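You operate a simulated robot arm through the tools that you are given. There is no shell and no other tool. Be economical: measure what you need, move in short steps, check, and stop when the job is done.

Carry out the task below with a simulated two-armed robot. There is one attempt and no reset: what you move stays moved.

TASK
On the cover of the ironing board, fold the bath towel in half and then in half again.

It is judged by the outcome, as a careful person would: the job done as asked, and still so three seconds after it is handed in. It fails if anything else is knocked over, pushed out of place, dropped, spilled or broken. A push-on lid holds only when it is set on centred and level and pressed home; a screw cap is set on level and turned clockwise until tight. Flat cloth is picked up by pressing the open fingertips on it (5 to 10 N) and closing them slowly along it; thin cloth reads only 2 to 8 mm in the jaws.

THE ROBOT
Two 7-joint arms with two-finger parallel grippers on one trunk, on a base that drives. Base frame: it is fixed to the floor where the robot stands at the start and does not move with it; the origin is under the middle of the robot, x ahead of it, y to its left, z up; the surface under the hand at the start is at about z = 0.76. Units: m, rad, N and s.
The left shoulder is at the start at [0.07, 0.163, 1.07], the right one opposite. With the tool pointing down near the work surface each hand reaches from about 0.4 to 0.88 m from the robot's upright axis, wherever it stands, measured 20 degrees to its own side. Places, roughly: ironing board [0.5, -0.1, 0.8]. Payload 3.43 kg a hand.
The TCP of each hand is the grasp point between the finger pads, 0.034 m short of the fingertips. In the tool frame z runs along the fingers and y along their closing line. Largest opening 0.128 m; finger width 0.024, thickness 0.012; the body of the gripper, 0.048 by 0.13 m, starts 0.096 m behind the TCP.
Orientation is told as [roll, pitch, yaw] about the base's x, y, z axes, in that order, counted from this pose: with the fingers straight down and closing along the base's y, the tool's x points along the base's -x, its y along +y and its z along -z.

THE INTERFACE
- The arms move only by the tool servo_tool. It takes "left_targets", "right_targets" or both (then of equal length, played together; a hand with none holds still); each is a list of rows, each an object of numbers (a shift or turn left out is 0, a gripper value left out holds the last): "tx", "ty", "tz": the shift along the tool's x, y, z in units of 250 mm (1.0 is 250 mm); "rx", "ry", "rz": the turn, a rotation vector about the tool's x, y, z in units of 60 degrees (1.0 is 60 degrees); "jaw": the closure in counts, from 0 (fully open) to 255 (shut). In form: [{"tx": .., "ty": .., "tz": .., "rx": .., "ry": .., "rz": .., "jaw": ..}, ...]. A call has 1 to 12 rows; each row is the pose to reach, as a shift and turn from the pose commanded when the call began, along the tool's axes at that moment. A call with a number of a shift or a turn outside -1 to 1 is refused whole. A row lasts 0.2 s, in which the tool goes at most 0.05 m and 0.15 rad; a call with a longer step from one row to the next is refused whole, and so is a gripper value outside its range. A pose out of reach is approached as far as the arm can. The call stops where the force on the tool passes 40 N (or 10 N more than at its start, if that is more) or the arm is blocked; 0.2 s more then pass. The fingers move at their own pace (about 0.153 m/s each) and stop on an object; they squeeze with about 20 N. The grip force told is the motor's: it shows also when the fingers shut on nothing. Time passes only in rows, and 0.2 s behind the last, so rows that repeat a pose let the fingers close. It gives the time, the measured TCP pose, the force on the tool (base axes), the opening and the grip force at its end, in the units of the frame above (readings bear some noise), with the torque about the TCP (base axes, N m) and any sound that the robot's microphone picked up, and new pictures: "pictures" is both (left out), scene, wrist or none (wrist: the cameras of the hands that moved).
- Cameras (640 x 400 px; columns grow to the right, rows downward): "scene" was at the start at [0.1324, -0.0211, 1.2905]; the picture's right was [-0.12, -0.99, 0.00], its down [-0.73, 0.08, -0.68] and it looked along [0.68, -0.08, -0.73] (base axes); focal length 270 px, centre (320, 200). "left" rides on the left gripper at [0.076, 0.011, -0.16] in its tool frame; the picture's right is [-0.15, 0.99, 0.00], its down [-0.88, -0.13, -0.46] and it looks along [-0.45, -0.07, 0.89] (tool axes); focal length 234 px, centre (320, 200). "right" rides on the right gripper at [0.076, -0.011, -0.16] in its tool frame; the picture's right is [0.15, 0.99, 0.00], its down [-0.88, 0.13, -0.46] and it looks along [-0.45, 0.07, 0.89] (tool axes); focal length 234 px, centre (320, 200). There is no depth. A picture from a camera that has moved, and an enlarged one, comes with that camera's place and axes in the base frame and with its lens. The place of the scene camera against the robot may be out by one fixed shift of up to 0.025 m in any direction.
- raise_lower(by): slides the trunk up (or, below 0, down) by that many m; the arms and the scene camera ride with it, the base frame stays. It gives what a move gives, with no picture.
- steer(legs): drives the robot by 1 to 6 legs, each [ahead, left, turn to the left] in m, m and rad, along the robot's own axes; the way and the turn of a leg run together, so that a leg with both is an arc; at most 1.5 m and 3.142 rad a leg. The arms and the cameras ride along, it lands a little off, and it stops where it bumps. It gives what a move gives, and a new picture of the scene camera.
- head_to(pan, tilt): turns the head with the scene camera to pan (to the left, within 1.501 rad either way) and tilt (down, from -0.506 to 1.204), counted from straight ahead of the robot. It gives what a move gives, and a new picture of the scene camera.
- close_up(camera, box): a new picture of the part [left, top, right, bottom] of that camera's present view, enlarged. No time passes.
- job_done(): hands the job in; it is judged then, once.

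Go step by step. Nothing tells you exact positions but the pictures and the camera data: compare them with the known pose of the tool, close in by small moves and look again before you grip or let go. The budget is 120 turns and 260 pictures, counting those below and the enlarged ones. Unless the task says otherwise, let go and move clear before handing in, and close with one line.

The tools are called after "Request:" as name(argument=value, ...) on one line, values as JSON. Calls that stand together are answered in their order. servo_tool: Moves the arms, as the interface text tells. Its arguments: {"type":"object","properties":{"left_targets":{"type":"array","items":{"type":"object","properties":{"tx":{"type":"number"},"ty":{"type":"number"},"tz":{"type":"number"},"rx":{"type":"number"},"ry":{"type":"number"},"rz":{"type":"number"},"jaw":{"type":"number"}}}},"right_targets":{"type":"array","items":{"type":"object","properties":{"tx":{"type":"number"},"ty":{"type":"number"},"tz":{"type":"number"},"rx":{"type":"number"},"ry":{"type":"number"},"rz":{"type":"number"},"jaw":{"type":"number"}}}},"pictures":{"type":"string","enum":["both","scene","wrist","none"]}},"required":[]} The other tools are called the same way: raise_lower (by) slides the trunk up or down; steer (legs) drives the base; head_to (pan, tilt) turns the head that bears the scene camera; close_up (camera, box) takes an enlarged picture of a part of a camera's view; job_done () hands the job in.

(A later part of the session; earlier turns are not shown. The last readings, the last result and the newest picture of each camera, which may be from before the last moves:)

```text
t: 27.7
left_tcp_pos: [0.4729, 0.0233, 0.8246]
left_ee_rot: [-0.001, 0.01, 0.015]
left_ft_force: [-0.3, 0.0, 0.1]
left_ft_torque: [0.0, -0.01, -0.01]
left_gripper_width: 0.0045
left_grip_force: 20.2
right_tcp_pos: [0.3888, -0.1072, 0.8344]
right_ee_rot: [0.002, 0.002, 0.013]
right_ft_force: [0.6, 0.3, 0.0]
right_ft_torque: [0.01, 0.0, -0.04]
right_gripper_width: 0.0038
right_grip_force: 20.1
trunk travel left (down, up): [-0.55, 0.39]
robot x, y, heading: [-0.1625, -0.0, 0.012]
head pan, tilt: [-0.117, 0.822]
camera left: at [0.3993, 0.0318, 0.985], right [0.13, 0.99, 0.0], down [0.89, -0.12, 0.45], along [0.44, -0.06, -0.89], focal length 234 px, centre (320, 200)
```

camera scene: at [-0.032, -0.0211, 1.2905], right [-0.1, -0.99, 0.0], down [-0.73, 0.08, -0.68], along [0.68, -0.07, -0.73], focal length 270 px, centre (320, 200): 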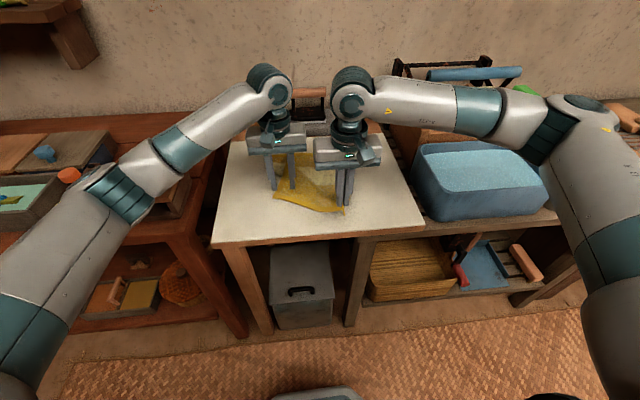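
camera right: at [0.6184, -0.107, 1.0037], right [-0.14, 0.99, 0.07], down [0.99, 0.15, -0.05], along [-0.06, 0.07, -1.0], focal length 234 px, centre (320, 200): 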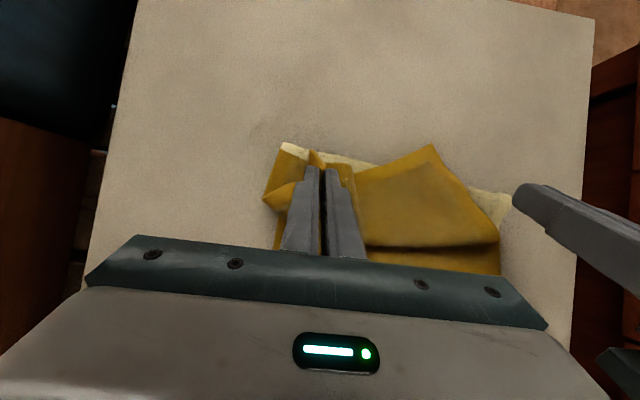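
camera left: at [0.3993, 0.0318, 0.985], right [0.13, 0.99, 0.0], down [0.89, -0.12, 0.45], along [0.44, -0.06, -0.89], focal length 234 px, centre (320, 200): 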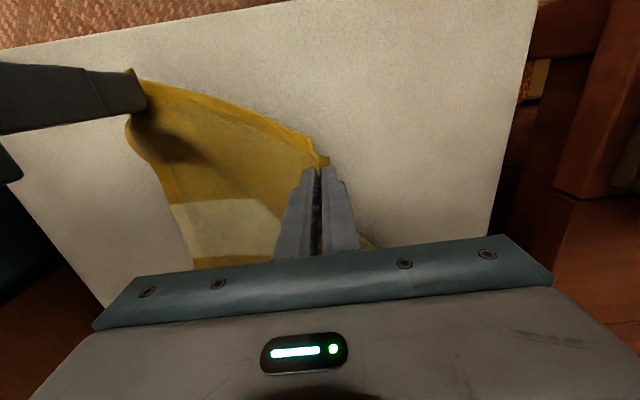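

Gripped (4.5 mm). I pull the left corner back out to its place so the towel is flat and square again.

Request:
servo_tool(left_targets=[{"tx": 0.08, "ty": 0.05, "tz": -0.1}, {"tx": 0.17, "ty": 0.1, "tz": -0.12}, {"tx": 0.25, "ty": 0.14, "tz": -0.06}, {"tx": 0.26, "ty": 0.15, "tz": 0.0}, {"tx": 0.26, "ty": 0.15, "tz": 0.0}])

```text
t: 28.9
left_tcp_pos: [0.4057, 0.0597, 0.8258]
left_ee_rot: [-0.003, 0.009, 0.014]
left_ft_force: [1.5, -13.9, 0.4]
left_ft_torque: [-0.48, -0.01, 0.15]
left_gripper_width: 0.0048
left_grip_force: 19.5
right_tcp_pos: [0.3892, -0.1057, 0.8343]
right_ee_rot: [0.002, 0.002, 0.015]
right_ft_force: [0.1, 13.6, -1.5]
right_ft_torque: [0.48, 0.06, 0.12]
right_gripper_width: 0.004
right_grip_force: 20.0
trunk travel left (down, up): [-0.55, 0.39]
robot x, y, heading: [-0.166, -0.0011, 0.012]
head pan, tilt: [-0.117, 0.822]
camera scene: at [-0.032, -0.0209, 1.2905], right [-0.1, -0.99, 0.0], down [-0.73, 0.08, -0.68], along [0.68, -0.07, -0.73], focal length 270 px, centre (320, 200)
camera left: at [0.3321, 0.0698, 0.9859], right [0.13, 0.99, 0.0], down [0.89, -0.12, 0.45], along [0.44, -0.06, -0.89], focal length 234 px, centre (320, 200)
```

scene: 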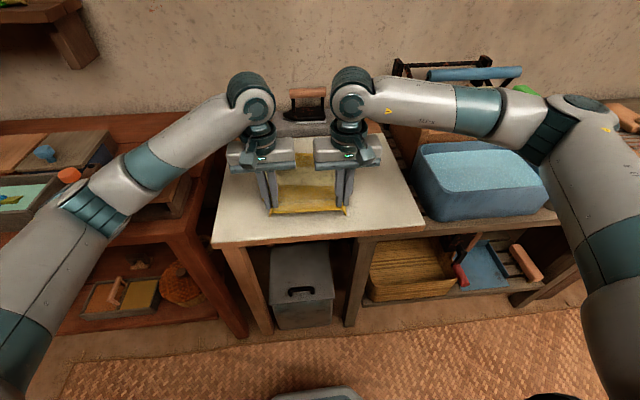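
left: 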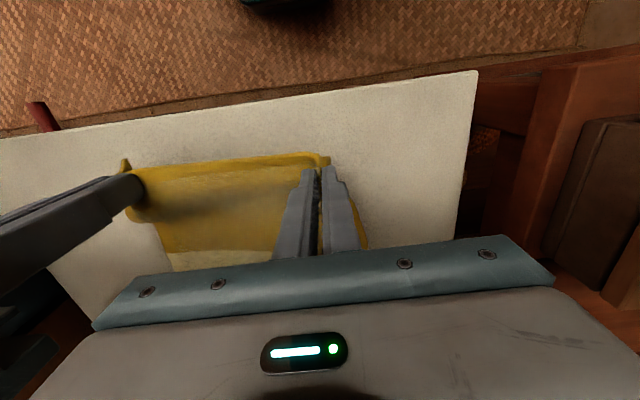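

The towel is flat again with both corners held. I ease the tension slightly, lift part way into the arc, and drive forward again for reach.

Request:
servo_tool(left_targets=[{"tx": -0.04, "ty": -0.02, "tz": -0.1}, {"tx": -0.14, "ty": -0.02, "tz": -0.18}, {"tx": -0.24, "ty": -0.02, "tz": -0.22}, {"tx": -0.3, "ty": -0.02, "tz": -0.22}], right_targets=[{"tx": -0.04, "tz": -0.08}, {"tx": -0.14, "tz": -0.15}, {"tx": -0.24, "tz": -0.19}, {"tx": -0.3, "tz": -0.19}], pictures="none")

Request:
steer(legs=[[0.06, 0, 0]])

Request:
close_up(camera="right", box=[0, 0, 640, 400])

Request:
close_up(camera="left", box=[0, 0, 640, 400])

```text
t: 29.9
left_tcp_pos: [0.4857, 0.0568, 0.8815]
left_ee_rot: [-0.001, 0.01, 0.015]
left_ft_force: [-0.3, -7.5, 0.3]
left_ft_torque: [-0.25, -0.01, 0.1]
left_gripper_width: 0.0045
left_grip_force: 20.2
right_tcp_pos: [0.4656, -0.1041, 0.8806]
right_ee_rot: [0.0, 0.002, 0.014]
right_ft_force: [-0.3, 6.9, 0.4]
right_ft_torque: [0.23, 0.05, 0.03]
right_gripper_width: 0.0038
right_grip_force: 20.7
trunk travel left (down, up): [-0.55, 0.39]
robot x, y, heading: [-0.1677, -0.0019, 0.011]
head pan, tilt: [-0.117, 0.822]
```

```text
t: 30.9
left_tcp_pos: [0.5483, 0.0565, 0.8799]
left_ee_rot: [-0.001, 0.009, 0.016]
left_ft_force: [0.2, -6.2, -0.4]
left_ft_torque: [-0.24, 0.09, 0.07]
left_gripper_width: 0.0045
left_grip_force: 19.9
right_tcp_pos: [0.5272, -0.1036, 0.8808]
right_ee_rot: [0.003, 0.004, 0.014]
right_ft_force: [0.2, 6.1, -0.2]
right_ft_torque: [0.22, 0.05, 0.01]
right_gripper_width: 0.0039
right_grip_force: 20.2
trunk travel left (down, up): [-0.55, 0.39]
robot x, y, heading: [-0.1029, 0.0007, 0.009]
head pan, tilt: [-0.117, 0.822]
camera scene: at [0.0309, -0.0202, 1.2903], right [-0.1, -0.99, 0.0], down [-0.73, 0.08, -0.68], along [0.68, -0.07, -0.73], focal length 270 px, centre (320, 200)
```

scene: 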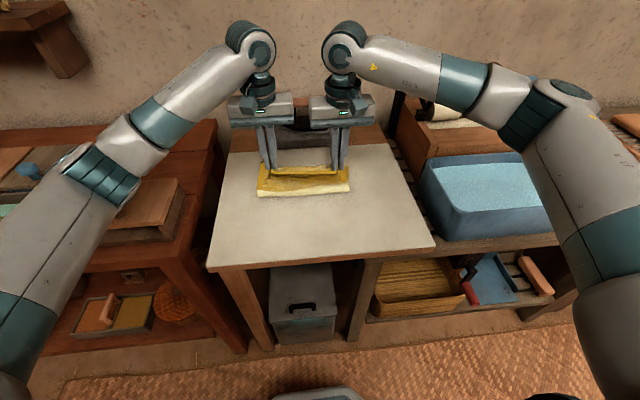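

```text
1.00 times, centred on (320, 200) of right (not enlarged: the box is as wide or as high as the picture)
camera zoom: at [0.4531, -0.1154, 1.0401], right [-0.16, 0.99, 0.0], down [0.88, 0.14, 0.45], along [0.45, 0.08, -0.89], focal length 234 px, centre (320, 200)
```

zoom: 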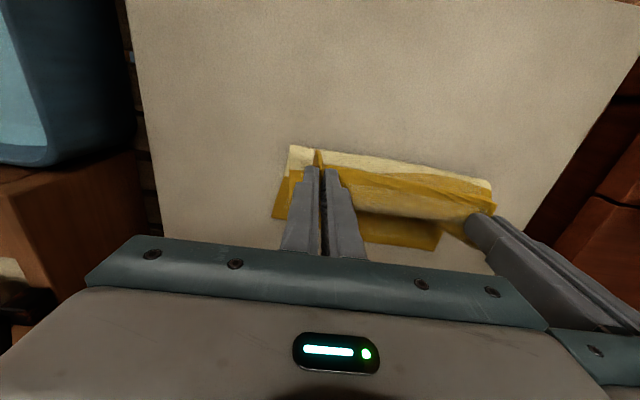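

```text
1.00 times, centred on (320, 200) of left (not enlarged: the box is as wide or as high as the picture)
camera zoom: at [0.4736, 0.0664, 1.0396], right [0.13, 0.99, 0.0], down [0.89, -0.12, 0.45], along [0.44, -0.06, -0.89], focal length 234 px, centre (320, 200)
```

zoom: 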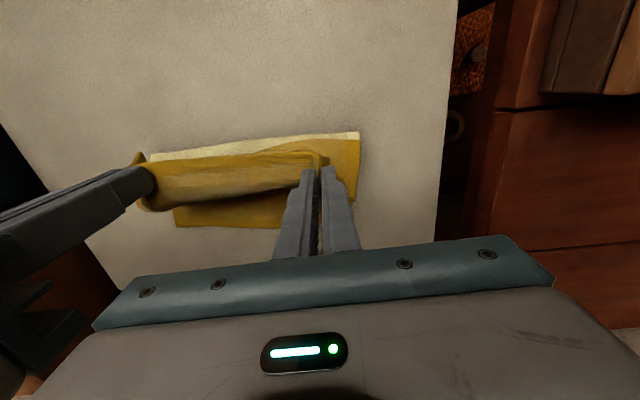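

The towel has shifted about 4 cm toward me (far edge near x 0.635), which helps reach. I carry the edge over and lower it towards the far edge with a mild tilt.

Request:
servo_tool(left_targets=[{"tx": -0.12, "tz": -0.02, "ry": 0.06}, {"tx": -0.22, "tz": 0.02, "ry": 0.12}, {"tx": -0.3, "tz": 0.1, "ry": 0.18}, {"tx": -0.34, "tz": 0.17, "ry": 0.24}, {"tx": -0.35, "tz": 0.22, "ry": 0.27}, {"tx": -0.35, "tz": 0.22, "ry": 0.27}], right_targets=[{"tx": -0.14, "tz": -0.02, "ry": 0.06}, {"tx": -0.25, "tz": 0.02, "ry": 0.12}, {"tx": -0.34, "tz": 0.1, "ry": 0.18}, {"tx": -0.39, "tz": 0.17, "ry": 0.24}, {"tx": -0.4, "tz": 0.22, "ry": 0.27}, {"tx": -0.4, "tz": 0.22, "ry": 0.27}])

```text
t: 32.3
left_tcp_pos: [0.6327, 0.0599, 0.8255]
left_ee_rot: [-0.002, 0.29, 0.015]
left_ft_force: [0.8, -6.9, -1.0]
left_ft_torque: [-0.21, -0.03, 0.13]
left_gripper_width: 0.0044
left_grip_force: 20.0
right_tcp_pos: [0.6253, -0.1013, 0.826]
right_ee_rot: [0.002, 0.283, 0.016]
right_ft_force: [-0.3, 7.3, 0.1]
right_ft_torque: [0.25, -0.01, -0.03]
right_gripper_width: 0.0037
right_grip_force: 20.8
trunk travel left (down, up): [-0.55, 0.39]
robot x, y, heading: [-0.1031, -0.0022, 0.017]
head pan, tilt: [-0.117, 0.822]
camera scene: at [0.0292, -0.0201, 1.2905], right [-0.1, -0.99, 0.0], down [-0.73, 0.08, -0.68], along [0.68, -0.07, -0.73], focal length 270 px, centre (320, 200)
camera right: at [0.5987, -0.1122, 1.0013], right [-0.16, 0.99, 0.04], down [0.97, 0.14, 0.19], along [0.18, 0.07, -0.98], focal length 234 px, centre (320, 200)
camera left: at [0.6048, 0.0693, 0.9986], right [0.13, 0.99, -0.04], down [0.98, -0.12, 0.18], along [0.18, -0.07, -0.98], focal length 234 px, centre (320, 200)
```

scene: 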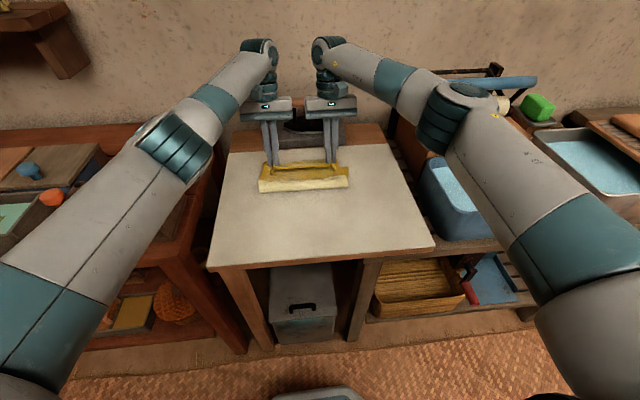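
right: 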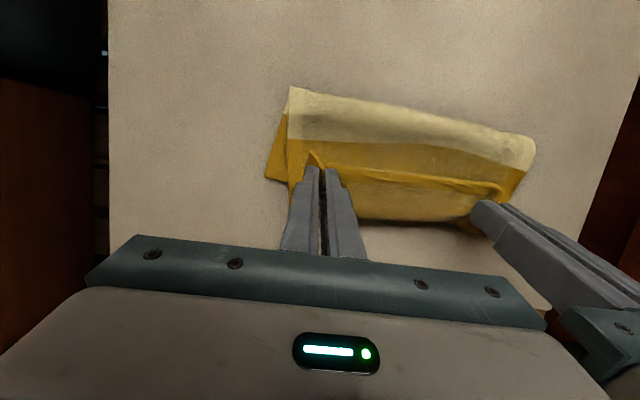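
left: 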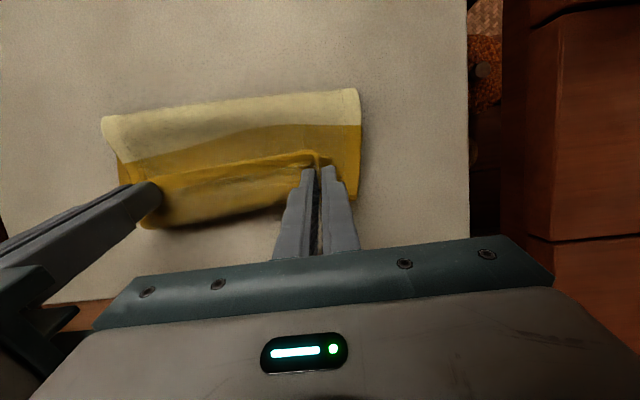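

The edge is above the far edge of the lower layer. I set it down and open the jaws gently, in the same call stopping before lifting.

Request:
servo_tool(left_targets=[{"tx": -0.03, "tz": 0.035}, {"tx": -0.05, "tz": 0.065}, {"tx": -0.05, "tz": 0.072}, {"tx": -0.05, "tz": 0.072}], right_targets=[{"tx": -0.03, "tz": 0.035}, {"tx": -0.05, "tz": 0.065}, {"tx": -0.05, "tz": 0.072}, {"tx": -0.05, "tz": 0.072}], pictures="wrist")

```text
t: 33.3
left_tcp_pos: [0.6407, 0.0606, 0.8049]
left_ee_rot: [-0.002, 0.29, 0.012]
left_ft_force: [0.3, -4.5, 4.9]
left_ft_torque: [-0.12, -0.02, 0.11]
left_gripper_width: 0.0045
left_grip_force: 20.0
right_tcp_pos: [0.6319, -0.0994, 0.8068]
right_ee_rot: [0.001, 0.283, 0.015]
right_ft_force: [-1.0, 5.2, 1.7]
right_ft_torque: [0.24, 0.04, -0.05]
right_gripper_width: 0.0039
right_grip_force: 19.9
trunk travel left (down, up): [-0.55, 0.39]
robot x, y, heading: [-0.1047, -0.0008, 0.015]
head pan, tilt: [-0.117, 0.822]
camera right: at [0.6051, -0.111, 0.9812], right [-0.16, 0.99, 0.04], down [0.97, 0.14, 0.19], along [0.18, 0.07, -0.98], focal length 234 px, centre (320, 200)
camera left: at [0.6127, 0.0695, 0.9792], right [0.13, 0.99, -0.04], down [0.98, -0.12, 0.19], along [0.18, -0.07, -0.98], focal length 234 px, centre (320, 200)
```

right: 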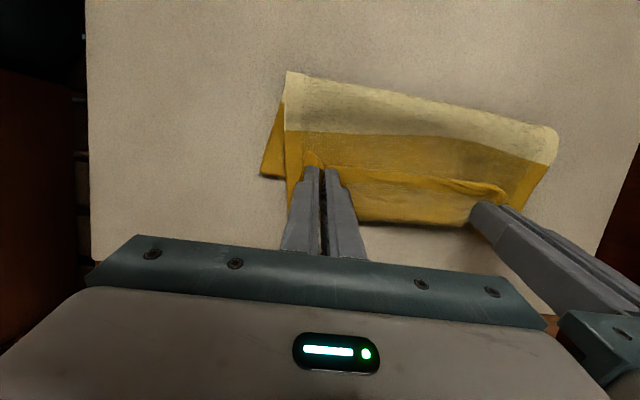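
left: 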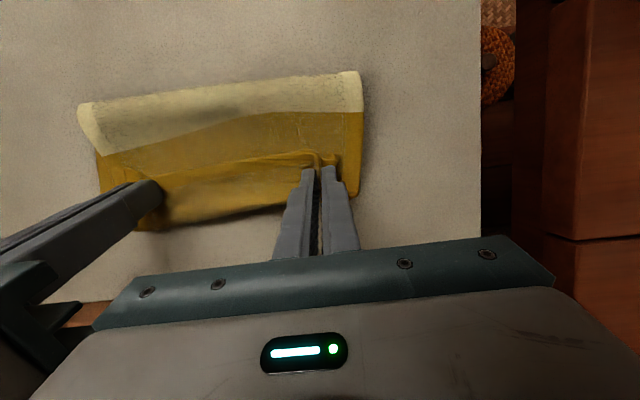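

Contact is light (2–5 N). I open the jaws gradually and then lift away.

Request:
servo_tool(left_targets=[{"jaw": 245}, {"jaw": 230}, {"jaw": 215}, {"jaw": 200}, {"jaw": 190}, {"tz": -0.04, "jaw": 185}, {"tz": -0.1}, {"tz": -0.25}, {"tz": -0.42}], right_targets=[{"jaw": 245}, {"jaw": 230}, {"jaw": 215}, {"jaw": 200}, {"jaw": 190}, {"tz": -0.04, "jaw": 185}, {"tz": -0.1}, {"tz": -0.25}, {"tz": -0.42}])

```text
t: 35.3
left_tcp_pos: [0.6428, 0.0757, 0.899]
left_ee_rot: [-0.002, 0.29, 0.013]
left_ft_force: [0.1, 0.4, 0.4]
left_ft_torque: [0.01, 0.0, 0.04]
left_gripper_width: 0.0354
left_grip_force: 0.0
left hand out of reach, approached as far as the arm can: row 7, 8, 9
right_tcp_pos: [0.6532, -0.1013, 0.9076]
right_ee_rot: [0.003, 0.285, 0.016]
right_ft_force: [0.3, 0.2, 0.5]
right_ft_torque: [-0.03, -0.01, 0.03]
right_gripper_width: 0.035
right_grip_force: 0.0
right hand out of reach, approached as far as the arm can: row 9
trunk travel left (down, up): [-0.55, 0.39]
robot x, y, heading: [-0.1046, -0.0004, 0.016]
head pan, tilt: [-0.117, 0.822]
camera scene: at [0.0279, -0.0195, 1.2905], right [-0.1, -0.99, 0.0], down [-0.73, 0.08, -0.68], along [0.68, -0.07, -0.73], focal length 270 px, centre (320, 200)
camera right: at [0.627, -0.1123, 1.0836], right [-0.15, 0.99, 0.04], down [0.97, 0.14, 0.19], along [0.18, 0.07, -0.98], focal length 234 px, centre (320, 200)
camera left: at [0.6162, 0.0864, 1.073], right [0.13, 0.99, -0.04], down [0.98, -0.12, 0.19], along [0.18, -0.07, -0.98], focal length 234 px, centre (320, 200)
```

scene: 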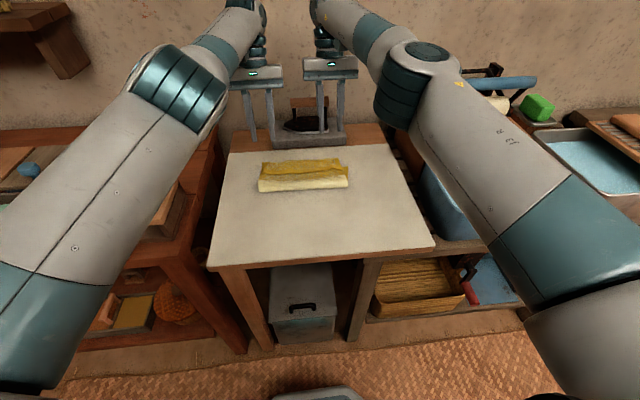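
right: 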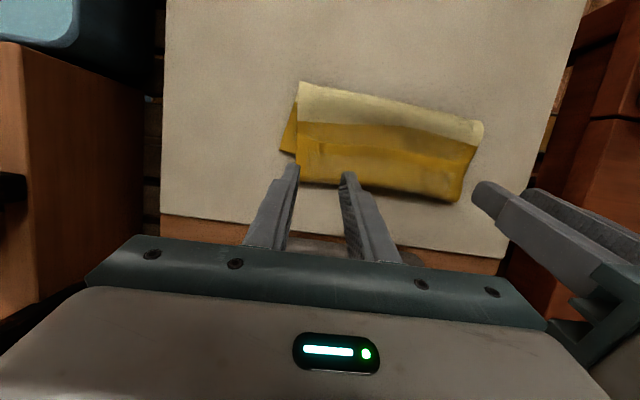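
left: 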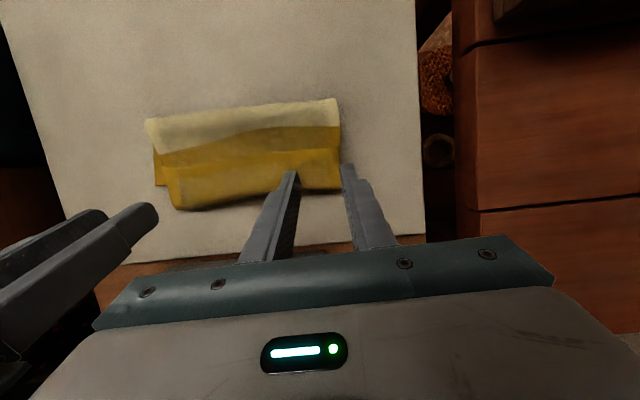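

The first half-fold is done nicely. I move both hands upright and out to the sides to inspect.

Request:
servo_tool(left_targets=[{"tx": 0.1, "ty": 0.07, "ry": -0.07}, {"tx": 0.2, "ty": 0.14, "ry": -0.14}, {"tx": 0.32, "ty": 0.21, "ry": -0.21}, {"tx": 0.43, "ty": 0.29, "tz": 0.03, "ry": -0.277}, {"tx": 0.53, "ty": 0.36, "tz": 0.034, "ry": -0.277}], right_targets=[{"tx": 0.1, "ty": -0.1, "ry": -0.07}, {"tx": 0.2, "ty": -0.2, "ry": -0.14}, {"tx": 0.32, "ty": -0.3, "ry": -0.21}, {"tx": 0.44, "ty": -0.4, "tz": 0.03, "ry": -0.272}, {"tx": 0.56, "ty": -0.5, "tz": 0.05, "ry": -0.272}], pictures="none")

Request:
close_up(camera="scene", box=[220, 130, 400, 240])

Request:
close_up(camera="left", box=[0, 0, 640, 400])

Request:
close_up(camera="right", box=[0, 0, 640, 400])

```text
t: 36.5
left_tcp_pos: [0.7139, 0.1492, 0.9526]
left_ee_rot: [-0.002, 0.003, 0.015]
left_ft_force: [-0.1, 0.2, -0.9]
left_ft_torque: [0.04, 0.0, 0.04]
left_gripper_width: 0.0354
left_grip_force: 0.1
left hand out of reach, approached as far as the arm can: row 1, 2, 3, 4, 5
right_tcp_pos: [0.5219, -0.2303, 0.9328]
right_ee_rot: [0.0, -0.003, 0.015]
right_ft_force: [0.1, 0.7, 0.4]
right_ft_torque: [-0.02, 0.02, 0.01]
right_gripper_width: 0.0352
right_grip_force: 0.0
trunk travel left (down, up): [-0.55, 0.39]
robot x, y, heading: [-0.1036, -0.0055, 0.015]
head pan, tilt: [-0.117, 0.822]
```

```text
3.56 times, centred on (310, 185) of scene
camera zoom: at [0.0286, -0.0198, 1.2906], right [-0.1, -0.99, 0.0], down [-0.73, 0.08, -0.68], along [0.68, -0.07, -0.73], focal length 961 px, centre (356, 253)
```

zoom: 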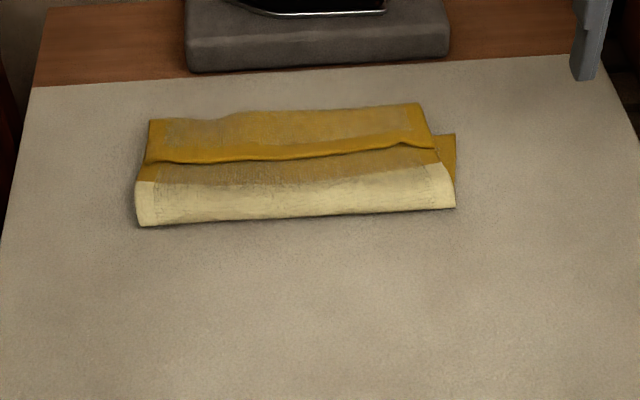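

```text
1.00 times, centred on (320, 200) of left (not enlarged: the box is as wide or as high as the picture)
camera zoom: at [0.6388, 0.158, 1.1115], right [0.13, 0.99, 0.0], down [0.88, -0.12, 0.45], along [0.45, -0.06, -0.89], focal length 234 px, centre (320, 200)
```

zoom: 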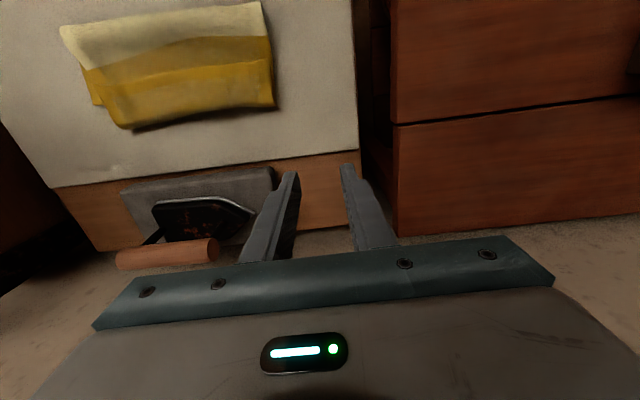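

```text
1.00 times, centred on (320, 200) of right (not enlarged: the box is as wide or as high as the picture)
camera zoom: at [0.4459, -0.2433, 1.093], right [-0.16, 0.99, 0.0], down [0.88, 0.14, 0.46], along [0.45, 0.08, -0.89], focal length 234 px, centre (320, 200)
```

zoom: 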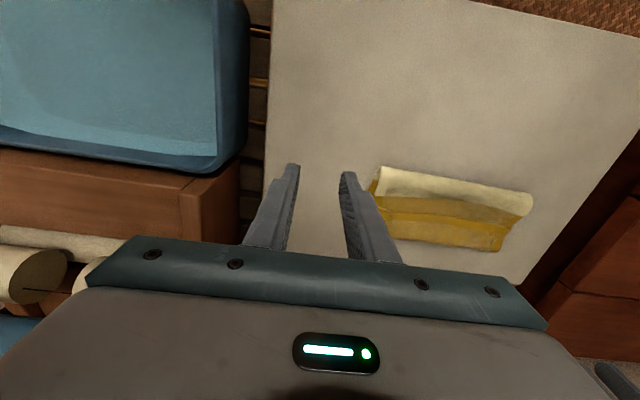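

The near edge curled back about 5 cm as a flap, so this half-fold isn't true. I'll regrip the flap's hem (x≈0.61) with both hands, unfold it back toward me, and fold far-to-near instead, where the hands can tilt properly.

Request:
servo_tool(left_targets=[{"tx": 0.09, "ty": -0.1, "tz": 0.0}, {"tx": 0.18, "ty": -0.2, "tz": 0.02}, {"tx": 0.27, "ty": -0.3, "tz": 0.08}, {"tx": 0.356, "ty": -0.376, "tz": 0.16}, {"tx": 0.356, "ty": -0.376, "tz": 0.3}, {"tx": 0.356, "ty": -0.376, "tz": 0.44}, {"tx": 0.356, "ty": -0.376, "tz": 0.48}], right_targets=[{"tx": -0.1, "ty": 0.12, "tz": 0.0}, {"tx": -0.2, "ty": 0.24, "tz": 0.0}, {"tx": -0.3, "ty": 0.36, "tz": 0.04}, {"tx": -0.4, "ty": 0.46, "tz": 0.1}, {"tx": -0.4, "ty": 0.52, "tz": 0.22}, {"tx": -0.4, "ty": 0.52, "tz": 0.36}, {"tx": -0.4, "ty": 0.52, "tz": 0.4}])

```text
t: 38.1
left_tcp_pos: [0.7003, 0.0303, 0.8401]
left_ee_rot: [-0.002, 0.003, 0.015]
left_ft_force: [-0.1, -0.1, -0.2]
left_ft_torque: [0.03, -0.01, 0.01]
left_gripper_width: 0.0352
left_grip_force: 0.1
left hand out of reach, approached as far as the arm can: row 1, 2, 3, 4, 5, 6, 7
right_tcp_pos: [0.6184, -0.098, 0.8318]
right_ee_rot: [0.002, -0.002, 0.014]
right_ft_force: [0.5, 0.9, 1.0]
right_ft_torque: [0.0, 0.0, 0.0]
right_gripper_width: 0.0353
right_grip_force: 0.2
trunk travel left (down, up): [-0.55, 0.39]
robot x, y, heading: [-0.1046, -0.0023, 0.014]
head pan, tilt: [-0.117, 0.822]
camera scene: at [0.0291, -0.02, 1.2906], right [-0.1, -0.99, 0.0], down [-0.73, 0.08, -0.68], along [0.68, -0.07, -0.73], focal length 270 px, centre (320, 200)
camera right: at [0.5433, -0.1098, 0.9922], right [-0.16, 0.99, 0.0], down [0.88, 0.14, 0.46], along [0.45, 0.08, -0.89], focal length 234 px, centre (320, 200)
camera left: at [0.625, 0.0397, 0.9988], right [0.13, 0.99, 0.0], down [0.88, -0.12, 0.45], along [0.45, -0.06, -0.89], focal length 234 px, centre (320, 200)
```

scene: 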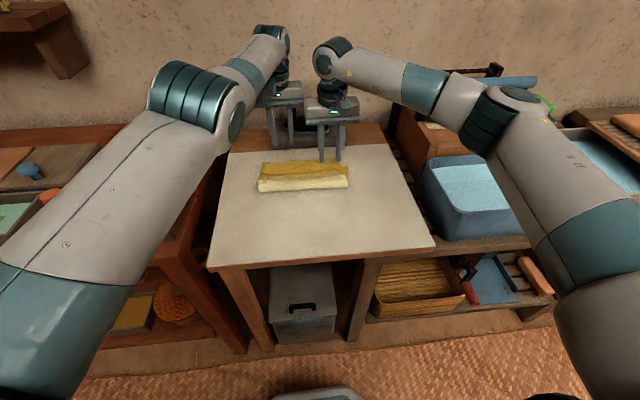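
right: 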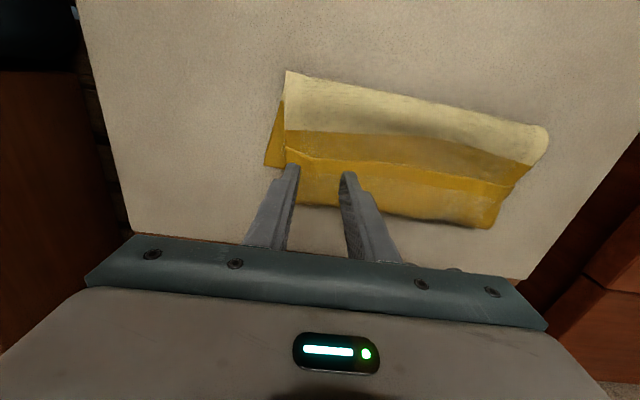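
left: 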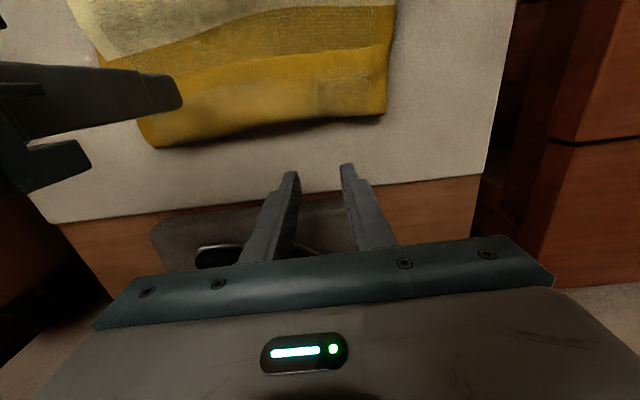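

The right hand sits right over the flap; the left hand stopped short at x 0.70. I lift the left and try it alone again.

Request:
servo_tool(left_targets=[{"tz": -0.15}, {"tz": -0.28, "ty": 0.05}, {"tx": 0.1, "ty": 0.1, "tz": -0.28}, {"tx": 0.2, "ty": 0.1, "tz": -0.28}, {"tx": 0.3, "ty": 0.1, "tz": -0.28}, {"tx": 0.3, "ty": 0.1, "tz": -0.28}], pictures="scene")

```text
t: 39.5
left_tcp_pos: [0.695, 0.026, 0.9147]
left_ee_rot: [-0.003, 0.003, 0.014]
left_ft_force: [0.5, -1.1, 0.1]
left_ft_torque: [-0.01, -0.01, 0.0]
left_gripper_width: 0.0353
left_grip_force: 0.1
left hand out of reach, approached as far as the arm can: row 2, 3, 4, 5, 6
right_tcp_pos: [0.6176, -0.0987, 0.8316]
right_ee_rot: [0.001, 0.0, 0.013]
right_ft_force: [-0.4, -0.5, 0.1]
right_ft_torque: [-0.02, -0.01, -0.02]
right_gripper_width: 0.0352
right_grip_force: 0.1
trunk travel left (down, up): [-0.55, 0.39]
robot x, y, heading: [-0.1018, -0.0002, 0.015]
head pan, tilt: [-0.117, 0.822]
camera scene: at [0.0295, -0.0204, 1.2904], right [-0.1, -0.99, 0.0], down [-0.73, 0.08, -0.68], along [0.68, -0.07, -0.73], focal length 270 px, centre (320, 200)
```

scene: 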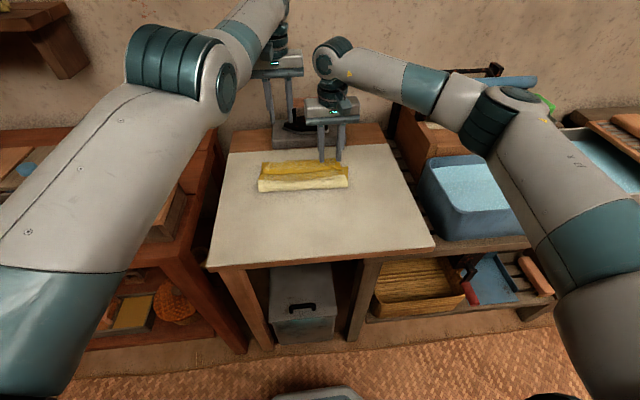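

The left arm's elbow has swung into a bad posture. I swing that hand out to the left to free it.

Request:
servo_tool(left_targets=[{"ty": 0.15, "tz": -0.04}, {"ty": 0.3, "tz": -0.08}, {"ty": 0.45, "tz": -0.08}, {"ty": 0.6, "tz": -0.08}, {"ty": 0.75, "tz": -0.08}, {"ty": 0.85, "tz": -0.08}], pictures="scene")

```text
t: 40.9
left_tcp_pos: [0.7226, 0.2413, 0.9398]
left_ee_rot: [-0.002, 0.003, 0.016]
left_ft_force: [-0.9, -0.1, -0.1]
left_ft_torque: [-0.03, 0.0, -0.03]
left_gripper_width: 0.0352
left_grip_force: 0.0
left hand out of reach, approached as far as the arm can: row 1, 2, 3, 4, 5, 6
right_tcp_pos: [0.6177, -0.0981, 0.8332]
right_ee_rot: [0.001, 0.002, 0.012]
right_ft_force: [0.0, 0.0, -0.4]
right_ft_torque: [0.0, -0.01, 0.01]
right_gripper_width: 0.0353
right_grip_force: 0.2
trunk travel left (down, up): [-0.55, 0.39]
robot x, y, heading: [-0.1018, 0.0032, 0.008]
head pan, tilt: [-0.117, 0.822]
camera scene: at [0.0294, -0.0197, 1.2905], right [-0.1, -0.99, 0.0], down [-0.73, 0.08, -0.68], along [0.68, -0.07, -0.73], focal length 270 px, centre (320, 200)
```

scene: 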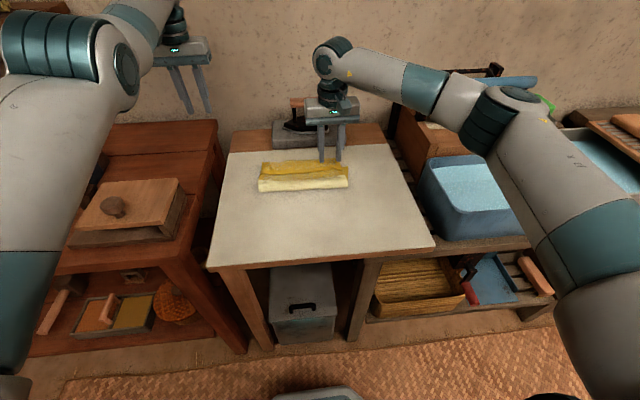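

The left hand seems stuck at a fixed distance from its shoulder. I try pulling it in with a wrist tilt allowed.

Request:
servo_tool(left_targets=[{"ry": -0.12}, {"ry": -0.24}, {"ry": -0.36, "tx": 0.1}, {"ry": -0.36, "tx": 0.25}, {"ry": -0.36, "tx": 0.4}, {"ry": -0.36, "tx": 0.4}], pictures="scene")

```text
t: 42.3
left_tcp_pos: [0.8089, 0.2449, 0.9635]
left_ee_rot: [-0.002, -0.374, 0.016]
left_ft_force: [-0.1, 0.6, 0.4]
left_ft_torque: [0.01, 0.01, 0.0]
left_gripper_width: 0.0353
left_grip_force: 0.1
left hand out of reach, approached as far as the arm can: row 1, 2, 3, 4, 5, 6
right_tcp_pos: [0.6179, -0.0974, 0.8317]
right_ee_rot: [0.001, 0.001, 0.013]
right_ft_force: [-0.1, -0.4, -0.6]
right_ft_torque: [-0.02, -0.02, -0.02]
right_gripper_width: 0.0353
right_grip_force: 0.1
trunk travel left (down, up): [-0.55, 0.39]
robot x, y, heading: [-0.1045, 0.0014, 0.01]
head pan, tilt: [-0.117, 0.822]
camera scene: at [0.0295, -0.0201, 1.2904], right [-0.1, -0.99, 0.0], down [-0.73, 0.08, -0.68], along [0.68, -0.07, -0.73], focal length 270 px, centre (320, 200)
```

scene: 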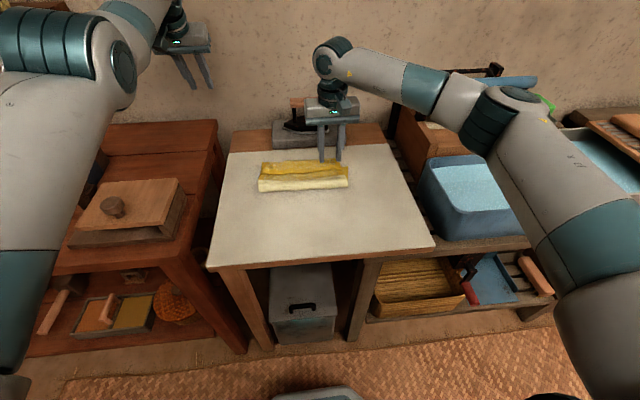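

The left arm appears to be fully straightened, with the elbow stuck there. I push it slightly outward first and then inward, to let the elbow bend the right way.

Request:
servo_tool(left_targets=[{"ry": 0.12}, {"ry": 0.24}, {"ry": 0.35}, {"ry": 0.35, "tx": -0.15}, {"ry": 0.35, "tx": -0.3}, {"ry": 0.35, "tx": -0.3}, {"ry": 0.35, "tx": -0.15}, {"ry": 0.35, "tx": 0.0}, {"ry": 0.35, "tx": 0.15}, {"ry": 0.35, "tx": 0.3}, {"ry": 0.35, "tx": 0.45}, {"ry": 0.35, "tx": 0.6}], pictures="scene")

```text
t: 44.9
left_tcp_pos: [0.7276, 0.2502, 0.9109]
left_ee_rot: [-0.001, -0.009, 0.015]
left_ft_force: [-0.2, 0.4, 1.0]
left_ft_torque: [-0.02, -0.03, -0.01]
left_gripper_width: 0.0349
left_grip_force: 0.0
left hand out of reach, approached as far as the arm can: row 1, 2, 3, 4, 5, 6, 7, 8, 9, 10, 11, 12
right_tcp_pos: [0.6191, -0.0996, 0.8317]
right_ee_rot: [0.001, 0.001, 0.015]
right_ft_force: [-0.4, -0.5, 0.2]
right_ft_torque: [0.01, 0.02, 0.01]
right_gripper_width: 0.035
right_grip_force: 0.0
trunk travel left (down, up): [-0.55, 0.39]
robot x, y, heading: [-0.1013, 0.0023, 0.013]
head pan, tilt: [-0.117, 0.822]
camera scene: at [0.0295, -0.0202, 1.2905], right [-0.1, -0.99, 0.0], down [-0.73, 0.08, -0.68], along [0.68, -0.07, -0.73], focal length 270 px, centre (320, 200)
```

scene: 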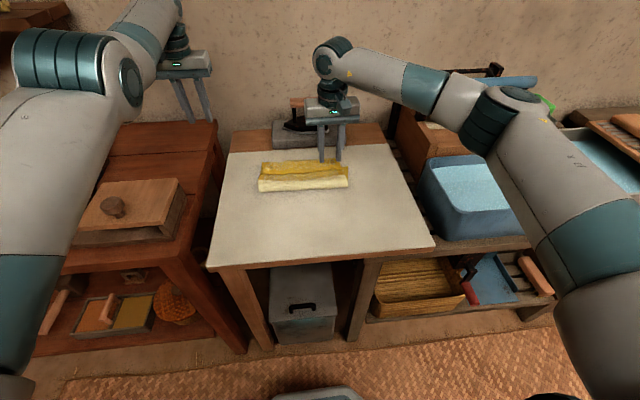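

Still stuck. I look at the left arm's posture directly with the head camera.

Request:
head_to(pan=0.7, tilt=0.25)

```text
t: 46.0
left_tcp_pos: [0.7279, 0.2488, 0.9106]
left_ee_rot: [-0.002, -0.008, 0.016]
left_ft_force: [0.1, 0.4, 0.4]
left_ft_torque: [0.0, -0.01, 0.01]
left_gripper_width: 0.0352
left_grip_force: 0.1
right_tcp_pos: [0.6179, -0.0994, 0.8319]
right_ee_rot: [0.002, 0.0, 0.014]
right_ft_force: [0.0, -0.1, -0.8]
right_ft_torque: [-0.01, -0.02, 0.0]
right_gripper_width: 0.0351
right_grip_force: 0.0
trunk travel left (down, up): [-0.55, 0.39]
robot x, y, heading: [-0.1037, -0.0017, 0.012]
head pan, tilt: [0.7, 0.25]
camera scene: at [0.021, 0.0491, 1.3413], right [0.65, -0.76, 0.0], down [-0.19, -0.16, -0.97], along [0.73, 0.63, -0.25], focal length 270 px, centre (320, 200)
```

scene: 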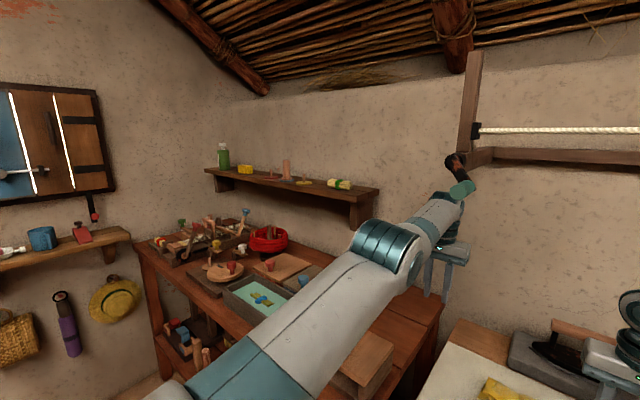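

The arm is indeed straight. I command a long inward pull with holding time, so the elbow can start to bend.

Request:
servo_tool(left_targets=[{"tx": 0.19, "tz": 0.03}, {"tx": 0.38, "tz": 0.05}, {"tx": 0.57, "tz": 0.05}, {"tx": 0.76, "tz": 0.05}, {"tx": 0.95, "tz": 0.05}, {"tx": 0.95, "ty": 0.15, "tz": 0.05}, {"tx": 0.95, "ty": 0.3, "tz": 0.05}, {"tx": 0.95, "ty": 0.3, "tz": 0.05}, {"tx": 0.95, "ty": 0.15, "tz": 0.05}, {"tx": 0.95, "ty": 0.0, "tz": 0.05}], pictures="none")

```text
t: 48.2
left_tcp_pos: [0.7279, 0.2538, 0.9005]
left_ee_rot: [-0.001, -0.004, 0.016]
left_ft_force: [0.0, 0.8, 0.1]
left_ft_torque: [0.01, 0.0, -0.02]
left_gripper_width: 0.0353
left_grip_force: 0.0
left hand out of reach, approached as far as the arm can: row 1, 2, 3, 4, 5, 6, 7, 8, 9, 10
right_tcp_pos: [0.6193, -0.1011, 0.8312]
right_ee_rot: [0.006, 0.001, 0.015]
right_ft_force: [-0.5, -0.6, 0.0]
right_ft_torque: [0.02, -0.03, 0.01]
right_gripper_width: 0.035
right_grip_force: 0.1
trunk travel left (down, up): [-0.55, 0.39]
robot x, y, heading: [-0.1038, -0.0007, 0.014]
head pan, tilt: [0.7, 0.25]
```

Tangential moves did work, so I move up and then down with inward targets, which should let the elbow fold.

Request:
servo_tool(left_targets=[{"tz": -0.19, "tx": 0.05}, {"tz": -0.38, "tx": 0.1}, {"tz": -0.57, "tx": 0.15}, {"tz": -0.76, "tx": 0.2}, {"tz": -0.9, "tx": 0.3}, {"tz": -0.9, "tx": 0.4}, {"tz": -0.75, "tx": 0.5}, {"tz": -0.57, "tx": 0.5}, {"tz": -0.38, "tx": 0.5}, {"tz": -0.2, "tx": 0.5}, {"tz": 0.0, "tx": 0.5}, {"tz": 0.0, "tx": 0.5}], pictures="none")

```text
t: 49.3
left_tcp_pos: [0.6767, 0.2559, 1.106]
left_ee_rot: [0.004, 0.014, 0.019]
left_ft_force: [0.8, 0.7, -3.4]
left_ft_torque: [-0.07, 0.16, -0.02]
left_gripper_width: 0.0352
left_grip_force: 0.1
left hand out of reach, approached as far as the arm can: row 1, 2, 3, 4, 5
right_tcp_pos: [0.6186, -0.0984, 0.8322]
right_ee_rot: [0.004, -0.001, 0.014]
right_ft_force: [0.3, -0.3, 0.6]
right_ft_torque: [-0.01, -0.05, 0.01]
right_gripper_width: 0.035
right_grip_force: 0.1
trunk travel left (down, up): [-0.55, 0.39]
robot x, y, heading: [-0.1034, -0.0007, 0.009]
head pan, tilt: [0.7, 0.25]
stopped in row 5 (left hand): the force on the tool passed its limit at 71 N (the readings are from after the stop); the commanded pose is now the measured one
```

A force spike was reported. I check the picture before moving on.

Request:
head_to(pan=0.5, tilt=0.45)

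```text
t: 50.1
left_tcp_pos: [0.677, 0.2546, 1.1068]
left_ee_rot: [0.001, 0.015, 0.017]
left_ft_force: [-8.4, -2.5, -21.9]
left_ft_torque: [1.4, -1.64, -0.28]
left_gripper_width: 0.0353
left_grip_force: 0.0
right_tcp_pos: [0.6177, -0.0981, 0.8309]
right_ee_rot: [0.001, 0.0, 0.012]
right_ft_force: [-0.3, 0.9, 0.0]
right_ft_torque: [0.0, 0.03, 0.02]
right_gripper_width: 0.035
right_grip_force: 0.0
trunk travel left (down, up): [-0.55, 0.39]
robot x, y, heading: [-0.1038, -0.0034, 0.017]
head pan, tilt: [0.499, 0.45]
camera scene: at [0.0314, 0.0334, 1.3223], right [0.49, -0.87, 0.0], down [-0.38, -0.21, -0.9], along [0.78, 0.44, -0.44], focal length 270 px, centre (320, 200)
```

scene: 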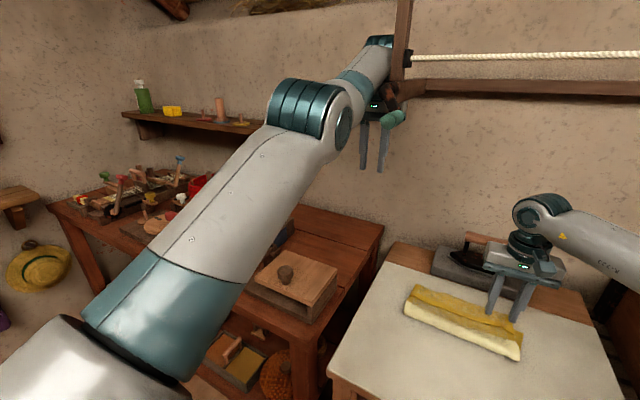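

The left wrist touches the wall bracket above. I back down and toward me gently.

Request:
servo_tool(left_targets=[{"tz": 0.08, "tx": 0.06}, {"tz": 0.2, "tx": 0.16}, {"tz": 0.32, "tx": 0.26}, {"tz": 0.44, "tx": 0.36}], pictures="scene")

```text
t: 51.1
left_tcp_pos: [0.6968, 0.2523, 1.0495]
left_ee_rot: [0.002, 0.013, 0.017]
left_ft_force: [1.7, -0.6, -0.1]
left_ft_torque: [-0.02, 0.03, 0.0]
left_gripper_width: 0.0351
left_grip_force: 0.2
left hand out of reach, approached as far as the arm can: row 1, 2, 3, 4
right_tcp_pos: [0.619, -0.0979, 0.8306]
right_ee_rot: [0.002, 0.001, 0.015]
right_ft_force: [0.3, -0.2, -0.1]
right_ft_torque: [-0.05, 0.02, 0.01]
right_gripper_width: 0.0352
right_grip_force: 0.0
trunk travel left (down, up): [-0.55, 0.39]
robot x, y, heading: [-0.1011, -0.0005, 0.008]
head pan, tilt: [0.499, 0.45]
camera scene: at [0.0309, 0.0331, 1.3226], right [0.49, -0.87, 0.0], down [-0.38, -0.21, -0.9], along [0.79, 0.44, -0.44], focal length 270 px, centre (320, 200)
```

scene: 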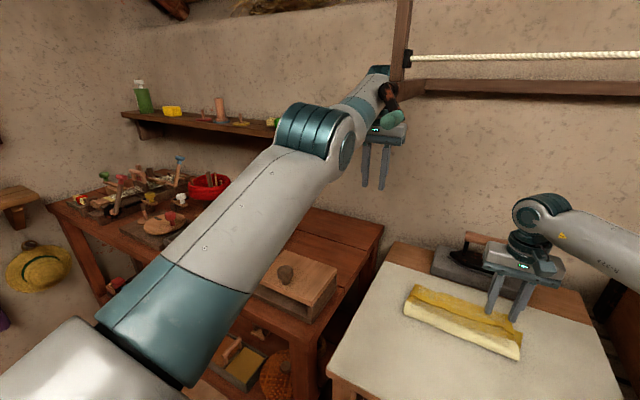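

Contact is released and nothing fell. I try very small inward steps along the arm's own line, since near a straight arm tiny moves need large elbow bends.

Request:
servo_tool(left_targets=[{"tx": 0.004, "tz": 0.001}, {"tx": 0.008, "tz": 0.002}, {"tx": 0.014, "tz": 0.004}, {"tx": 0.022, "tz": 0.006}, {"tx": 0.034, "tz": 0.009}, {"tx": 0.05, "tz": 0.013}, {"tx": 0.07, "tz": 0.02}, {"tx": 0.09, "tz": 0.026}, {"tx": 0.12, "tz": 0.035}, {"tx": 0.16, "tz": 0.045}, {"tx": 0.2, "tz": 0.06}, {"tx": 0.24, "tz": 0.07}], pictures="none")

```text
t: 53.7
left_tcp_pos: [0.6968, 0.2563, 1.0464]
left_ee_rot: [0.003, 0.012, 0.018]
left_ft_force: [0.8, -0.3, -0.5]
left_ft_torque: [-0.03, -0.03, -0.03]
left_gripper_width: 0.0352
left_grip_force: 0.0
left hand out of reach, approached as far as the arm can: row 3, 4, 5, 6, 7, 8, 9, 10, 11, 12
right_tcp_pos: [0.6187, -0.0991, 0.8324]
right_ee_rot: [0.004, -0.001, 0.014]
right_ft_force: [0.4, -0.5, 0.8]
right_ft_torque: [0.02, -0.01, -0.01]
right_gripper_width: 0.0354
right_grip_force: 0.2
trunk travel left (down, up): [-0.55, 0.39]
robot x, y, heading: [-0.1023, 0.0001, 0.014]
head pan, tilt: [0.499, 0.45]
```

Earlier the arm did recover from this when low and tilted, so I retrace to that pose: down, across at safe height, then tilt.

Request:
servo_tool(left_targets=[{"tx": -0.03, "tz": 0.15}, {"tx": -0.08, "tz": 0.3}, {"tx": -0.1, "tz": 0.43}, {"tx": -0.09, "ty": -0.15, "tz": 0.43}, {"tx": -0.08, "ty": -0.3, "tz": 0.43}, {"tx": -0.07, "ty": -0.45, "tz": 0.43}, {"tx": -0.05, "ty": -0.6, "tz": 0.43}, {"tx": -0.05, "ty": -0.68, "tz": 0.43}], pictures="none")

Request:
head_to(pan=0, tilt=0.7)

```text
t: 55.5
left_tcp_pos: [0.7056, 0.088, 0.9389]
left_ee_rot: [0.002, 0.01, 0.018]
left_ft_force: [-0.2, -0.5, 0.6]
left_ft_torque: [0.0, 0.0, 0.03]
left_gripper_width: 0.0351
left_grip_force: 0.0
left hand out of reach, approached as far as the arm can: row 1, 8
right_tcp_pos: [0.6169, -0.0979, 0.8329]
right_ee_rot: [0.003, -0.001, 0.013]
right_ft_force: [0.1, -0.4, 0.0]
right_ft_torque: [-0.01, -0.03, -0.02]
right_gripper_width: 0.0353
right_grip_force: 0.0
trunk travel left (down, up): [-0.55, 0.39]
robot x, y, heading: [-0.105, -0.0023, 0.01]
head pan, tilt: [0.499, 0.45]
```

```text
t: 56.4
left_tcp_pos: [0.7058, 0.0875, 0.9385]
left_ee_rot: [0.001, 0.01, 0.019]
left_ft_force: [-0.2, 0.0, 0.2]
left_ft_torque: [-0.04, 0.0, -0.02]
left_gripper_width: 0.0349
left_grip_force: 0.0
right_tcp_pos: [0.618, -0.0983, 0.8326]
right_ee_rot: [0.004, -0.002, 0.014]
right_ft_force: [0.9, 0.5, 0.5]
right_ft_torque: [0.03, -0.03, -0.01]
right_gripper_width: 0.0351
right_grip_force: 0.0
trunk travel left (down, up): [-0.55, 0.39]
robot x, y, heading: [-0.1039, -0.0, 0.013]
head pan, tilt: [0.0, 0.7]
camera scene: at [0.0349, -0.0109, 1.3005], right [0.01, -1.0, 0.0], down [-0.64, -0.01, -0.77], along [0.77, 0.01, -0.64], focal length 270 px, centre (320, 200)
```

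scene: 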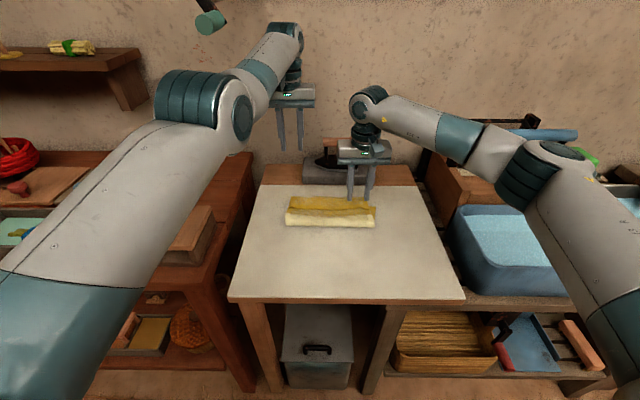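

The arm is clear of everything. Now I pitch it while lowering over the towel at safe height and then pull in while un-pitching, as in the earlier recovery.

Request:
servo_tool(left_targets=[{"tx": 0.11, "tz": 0.08, "ry": 0.12}, {"tx": 0.22, "tz": 0.16, "ry": 0.24}, {"tx": 0.33, "tz": 0.2, "ry": 0.36}, {"tx": 0.44, "tz": 0.24, "ry": 0.5}, {"tx": 0.48, "tz": 0.26, "ry": 0.5}, {"tx": 0.54, "tz": 0.2, "ry": 0.38}, {"tx": 0.62, "tz": 0.12, "ry": 0.26}, {"tx": 0.72, "tz": 0.06, "ry": 0.14}, {"tx": 0.84, "tz": 0.02, "ry": 0.02}, {"tx": 0.84, "tz": 0.02, "ry": 0.0}], pictures="none")

```text
t: 58.6
left_tcp_pos: [0.4943, 0.0857, 0.9401]
left_ee_rot: [0.001, 0.009, 0.02]
left_ft_force: [-0.8, -0.4, 1.2]
left_ft_torque: [0.05, -0.06, 0.01]
left_gripper_width: 0.0351
left_grip_force: 0.0
left hand out of reach, approached as far as the arm can: row 3, 4, 5, 6
right_tcp_pos: [0.6154, -0.0982, 0.8324]
right_ee_rot: [0.004, -0.003, 0.017]
right_ft_force: [-0.7, -0.4, 1.0]
right_ft_torque: [0.0, -0.01, -0.01]
right_gripper_width: 0.0352
right_grip_force: 0.3
trunk travel left (down, up): [-0.55, 0.39]
robot x, y, heading: [-0.1055, -0.0022, 0.015]
head pan, tilt: [0.0, 0.7]
```

The left arm is free. I lift the right hand, pull it back a little, and drive the base 8 cm closer so neither arm needs to stretch.

Request:
servo_tool(right_targets=[{"tz": -0.18}, {"tz": -0.36}, {"tx": 0.16, "tz": -0.4}, {"tx": 0.3, "tz": -0.4}, {"tx": 0.3, "tz": -0.4}], pictures="none")

Request:
steer(legs=[[0.08, 0, -0.014]])

```text
t: 59.8
left_tcp_pos: [0.4952, 0.0857, 0.9381]
left_ee_rot: [0.002, 0.01, 0.018]
left_ft_force: [0.2, -0.7, -0.2]
left_ft_torque: [0.01, 0.06, 0.04]
left_gripper_width: 0.035
left_grip_force: 0.0
right_tcp_pos: [0.5441, -0.1022, 0.9307]
right_ee_rot: [0.002, -0.002, 0.014]
right_ft_force: [-0.6, -0.7, 0.3]
right_ft_torque: [-0.01, -0.02, -0.03]
right_gripper_width: 0.035
right_grip_force: 0.1
trunk travel left (down, up): [-0.55, 0.39]
robot x, y, heading: [-0.101, 0.0015, 0.011]
head pan, tilt: [0.0, 0.7]
```

```text
t: 60.9
left_tcp_pos: [0.5766, 0.0761, 0.9371]
left_ee_rot: [0.002, 0.012, 0.002]
left_ft_force: [-0.1, -0.6, 0.2]
left_ft_torque: [0.05, 0.0, 0.01]
left_gripper_width: 0.0352
left_grip_force: 0.0
right_tcp_pos: [0.6212, -0.1104, 0.9317]
right_ee_rot: [0.006, -0.001, -0.001]
right_ft_force: [0.0, -0.3, -0.5]
right_ft_torque: [0.02, 0.07, -0.01]
right_gripper_width: 0.0353
right_grip_force: 0.0
trunk travel left (down, up): [-0.55, 0.39]
robot x, y, heading: [-0.0248, -0.0003, -0.004]
head pan, tilt: [0.0, 0.7]
camera scene: at [0.1144, -0.0127, 1.3003], right [0.0, -1.0, 0.0], down [-0.65, 0.0, -0.76], along [0.76, 0.0, -0.65], focal length 270 px, centre (320, 200)
```

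scene: 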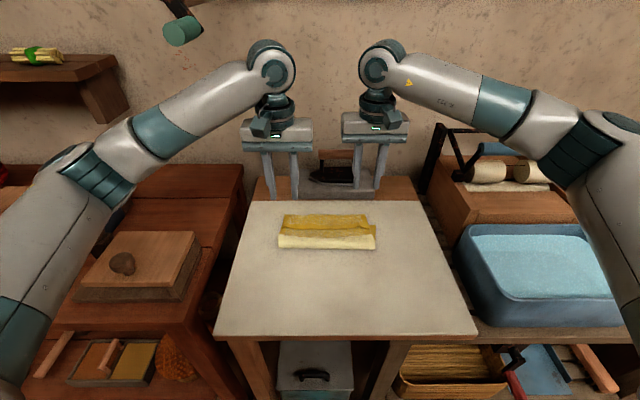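

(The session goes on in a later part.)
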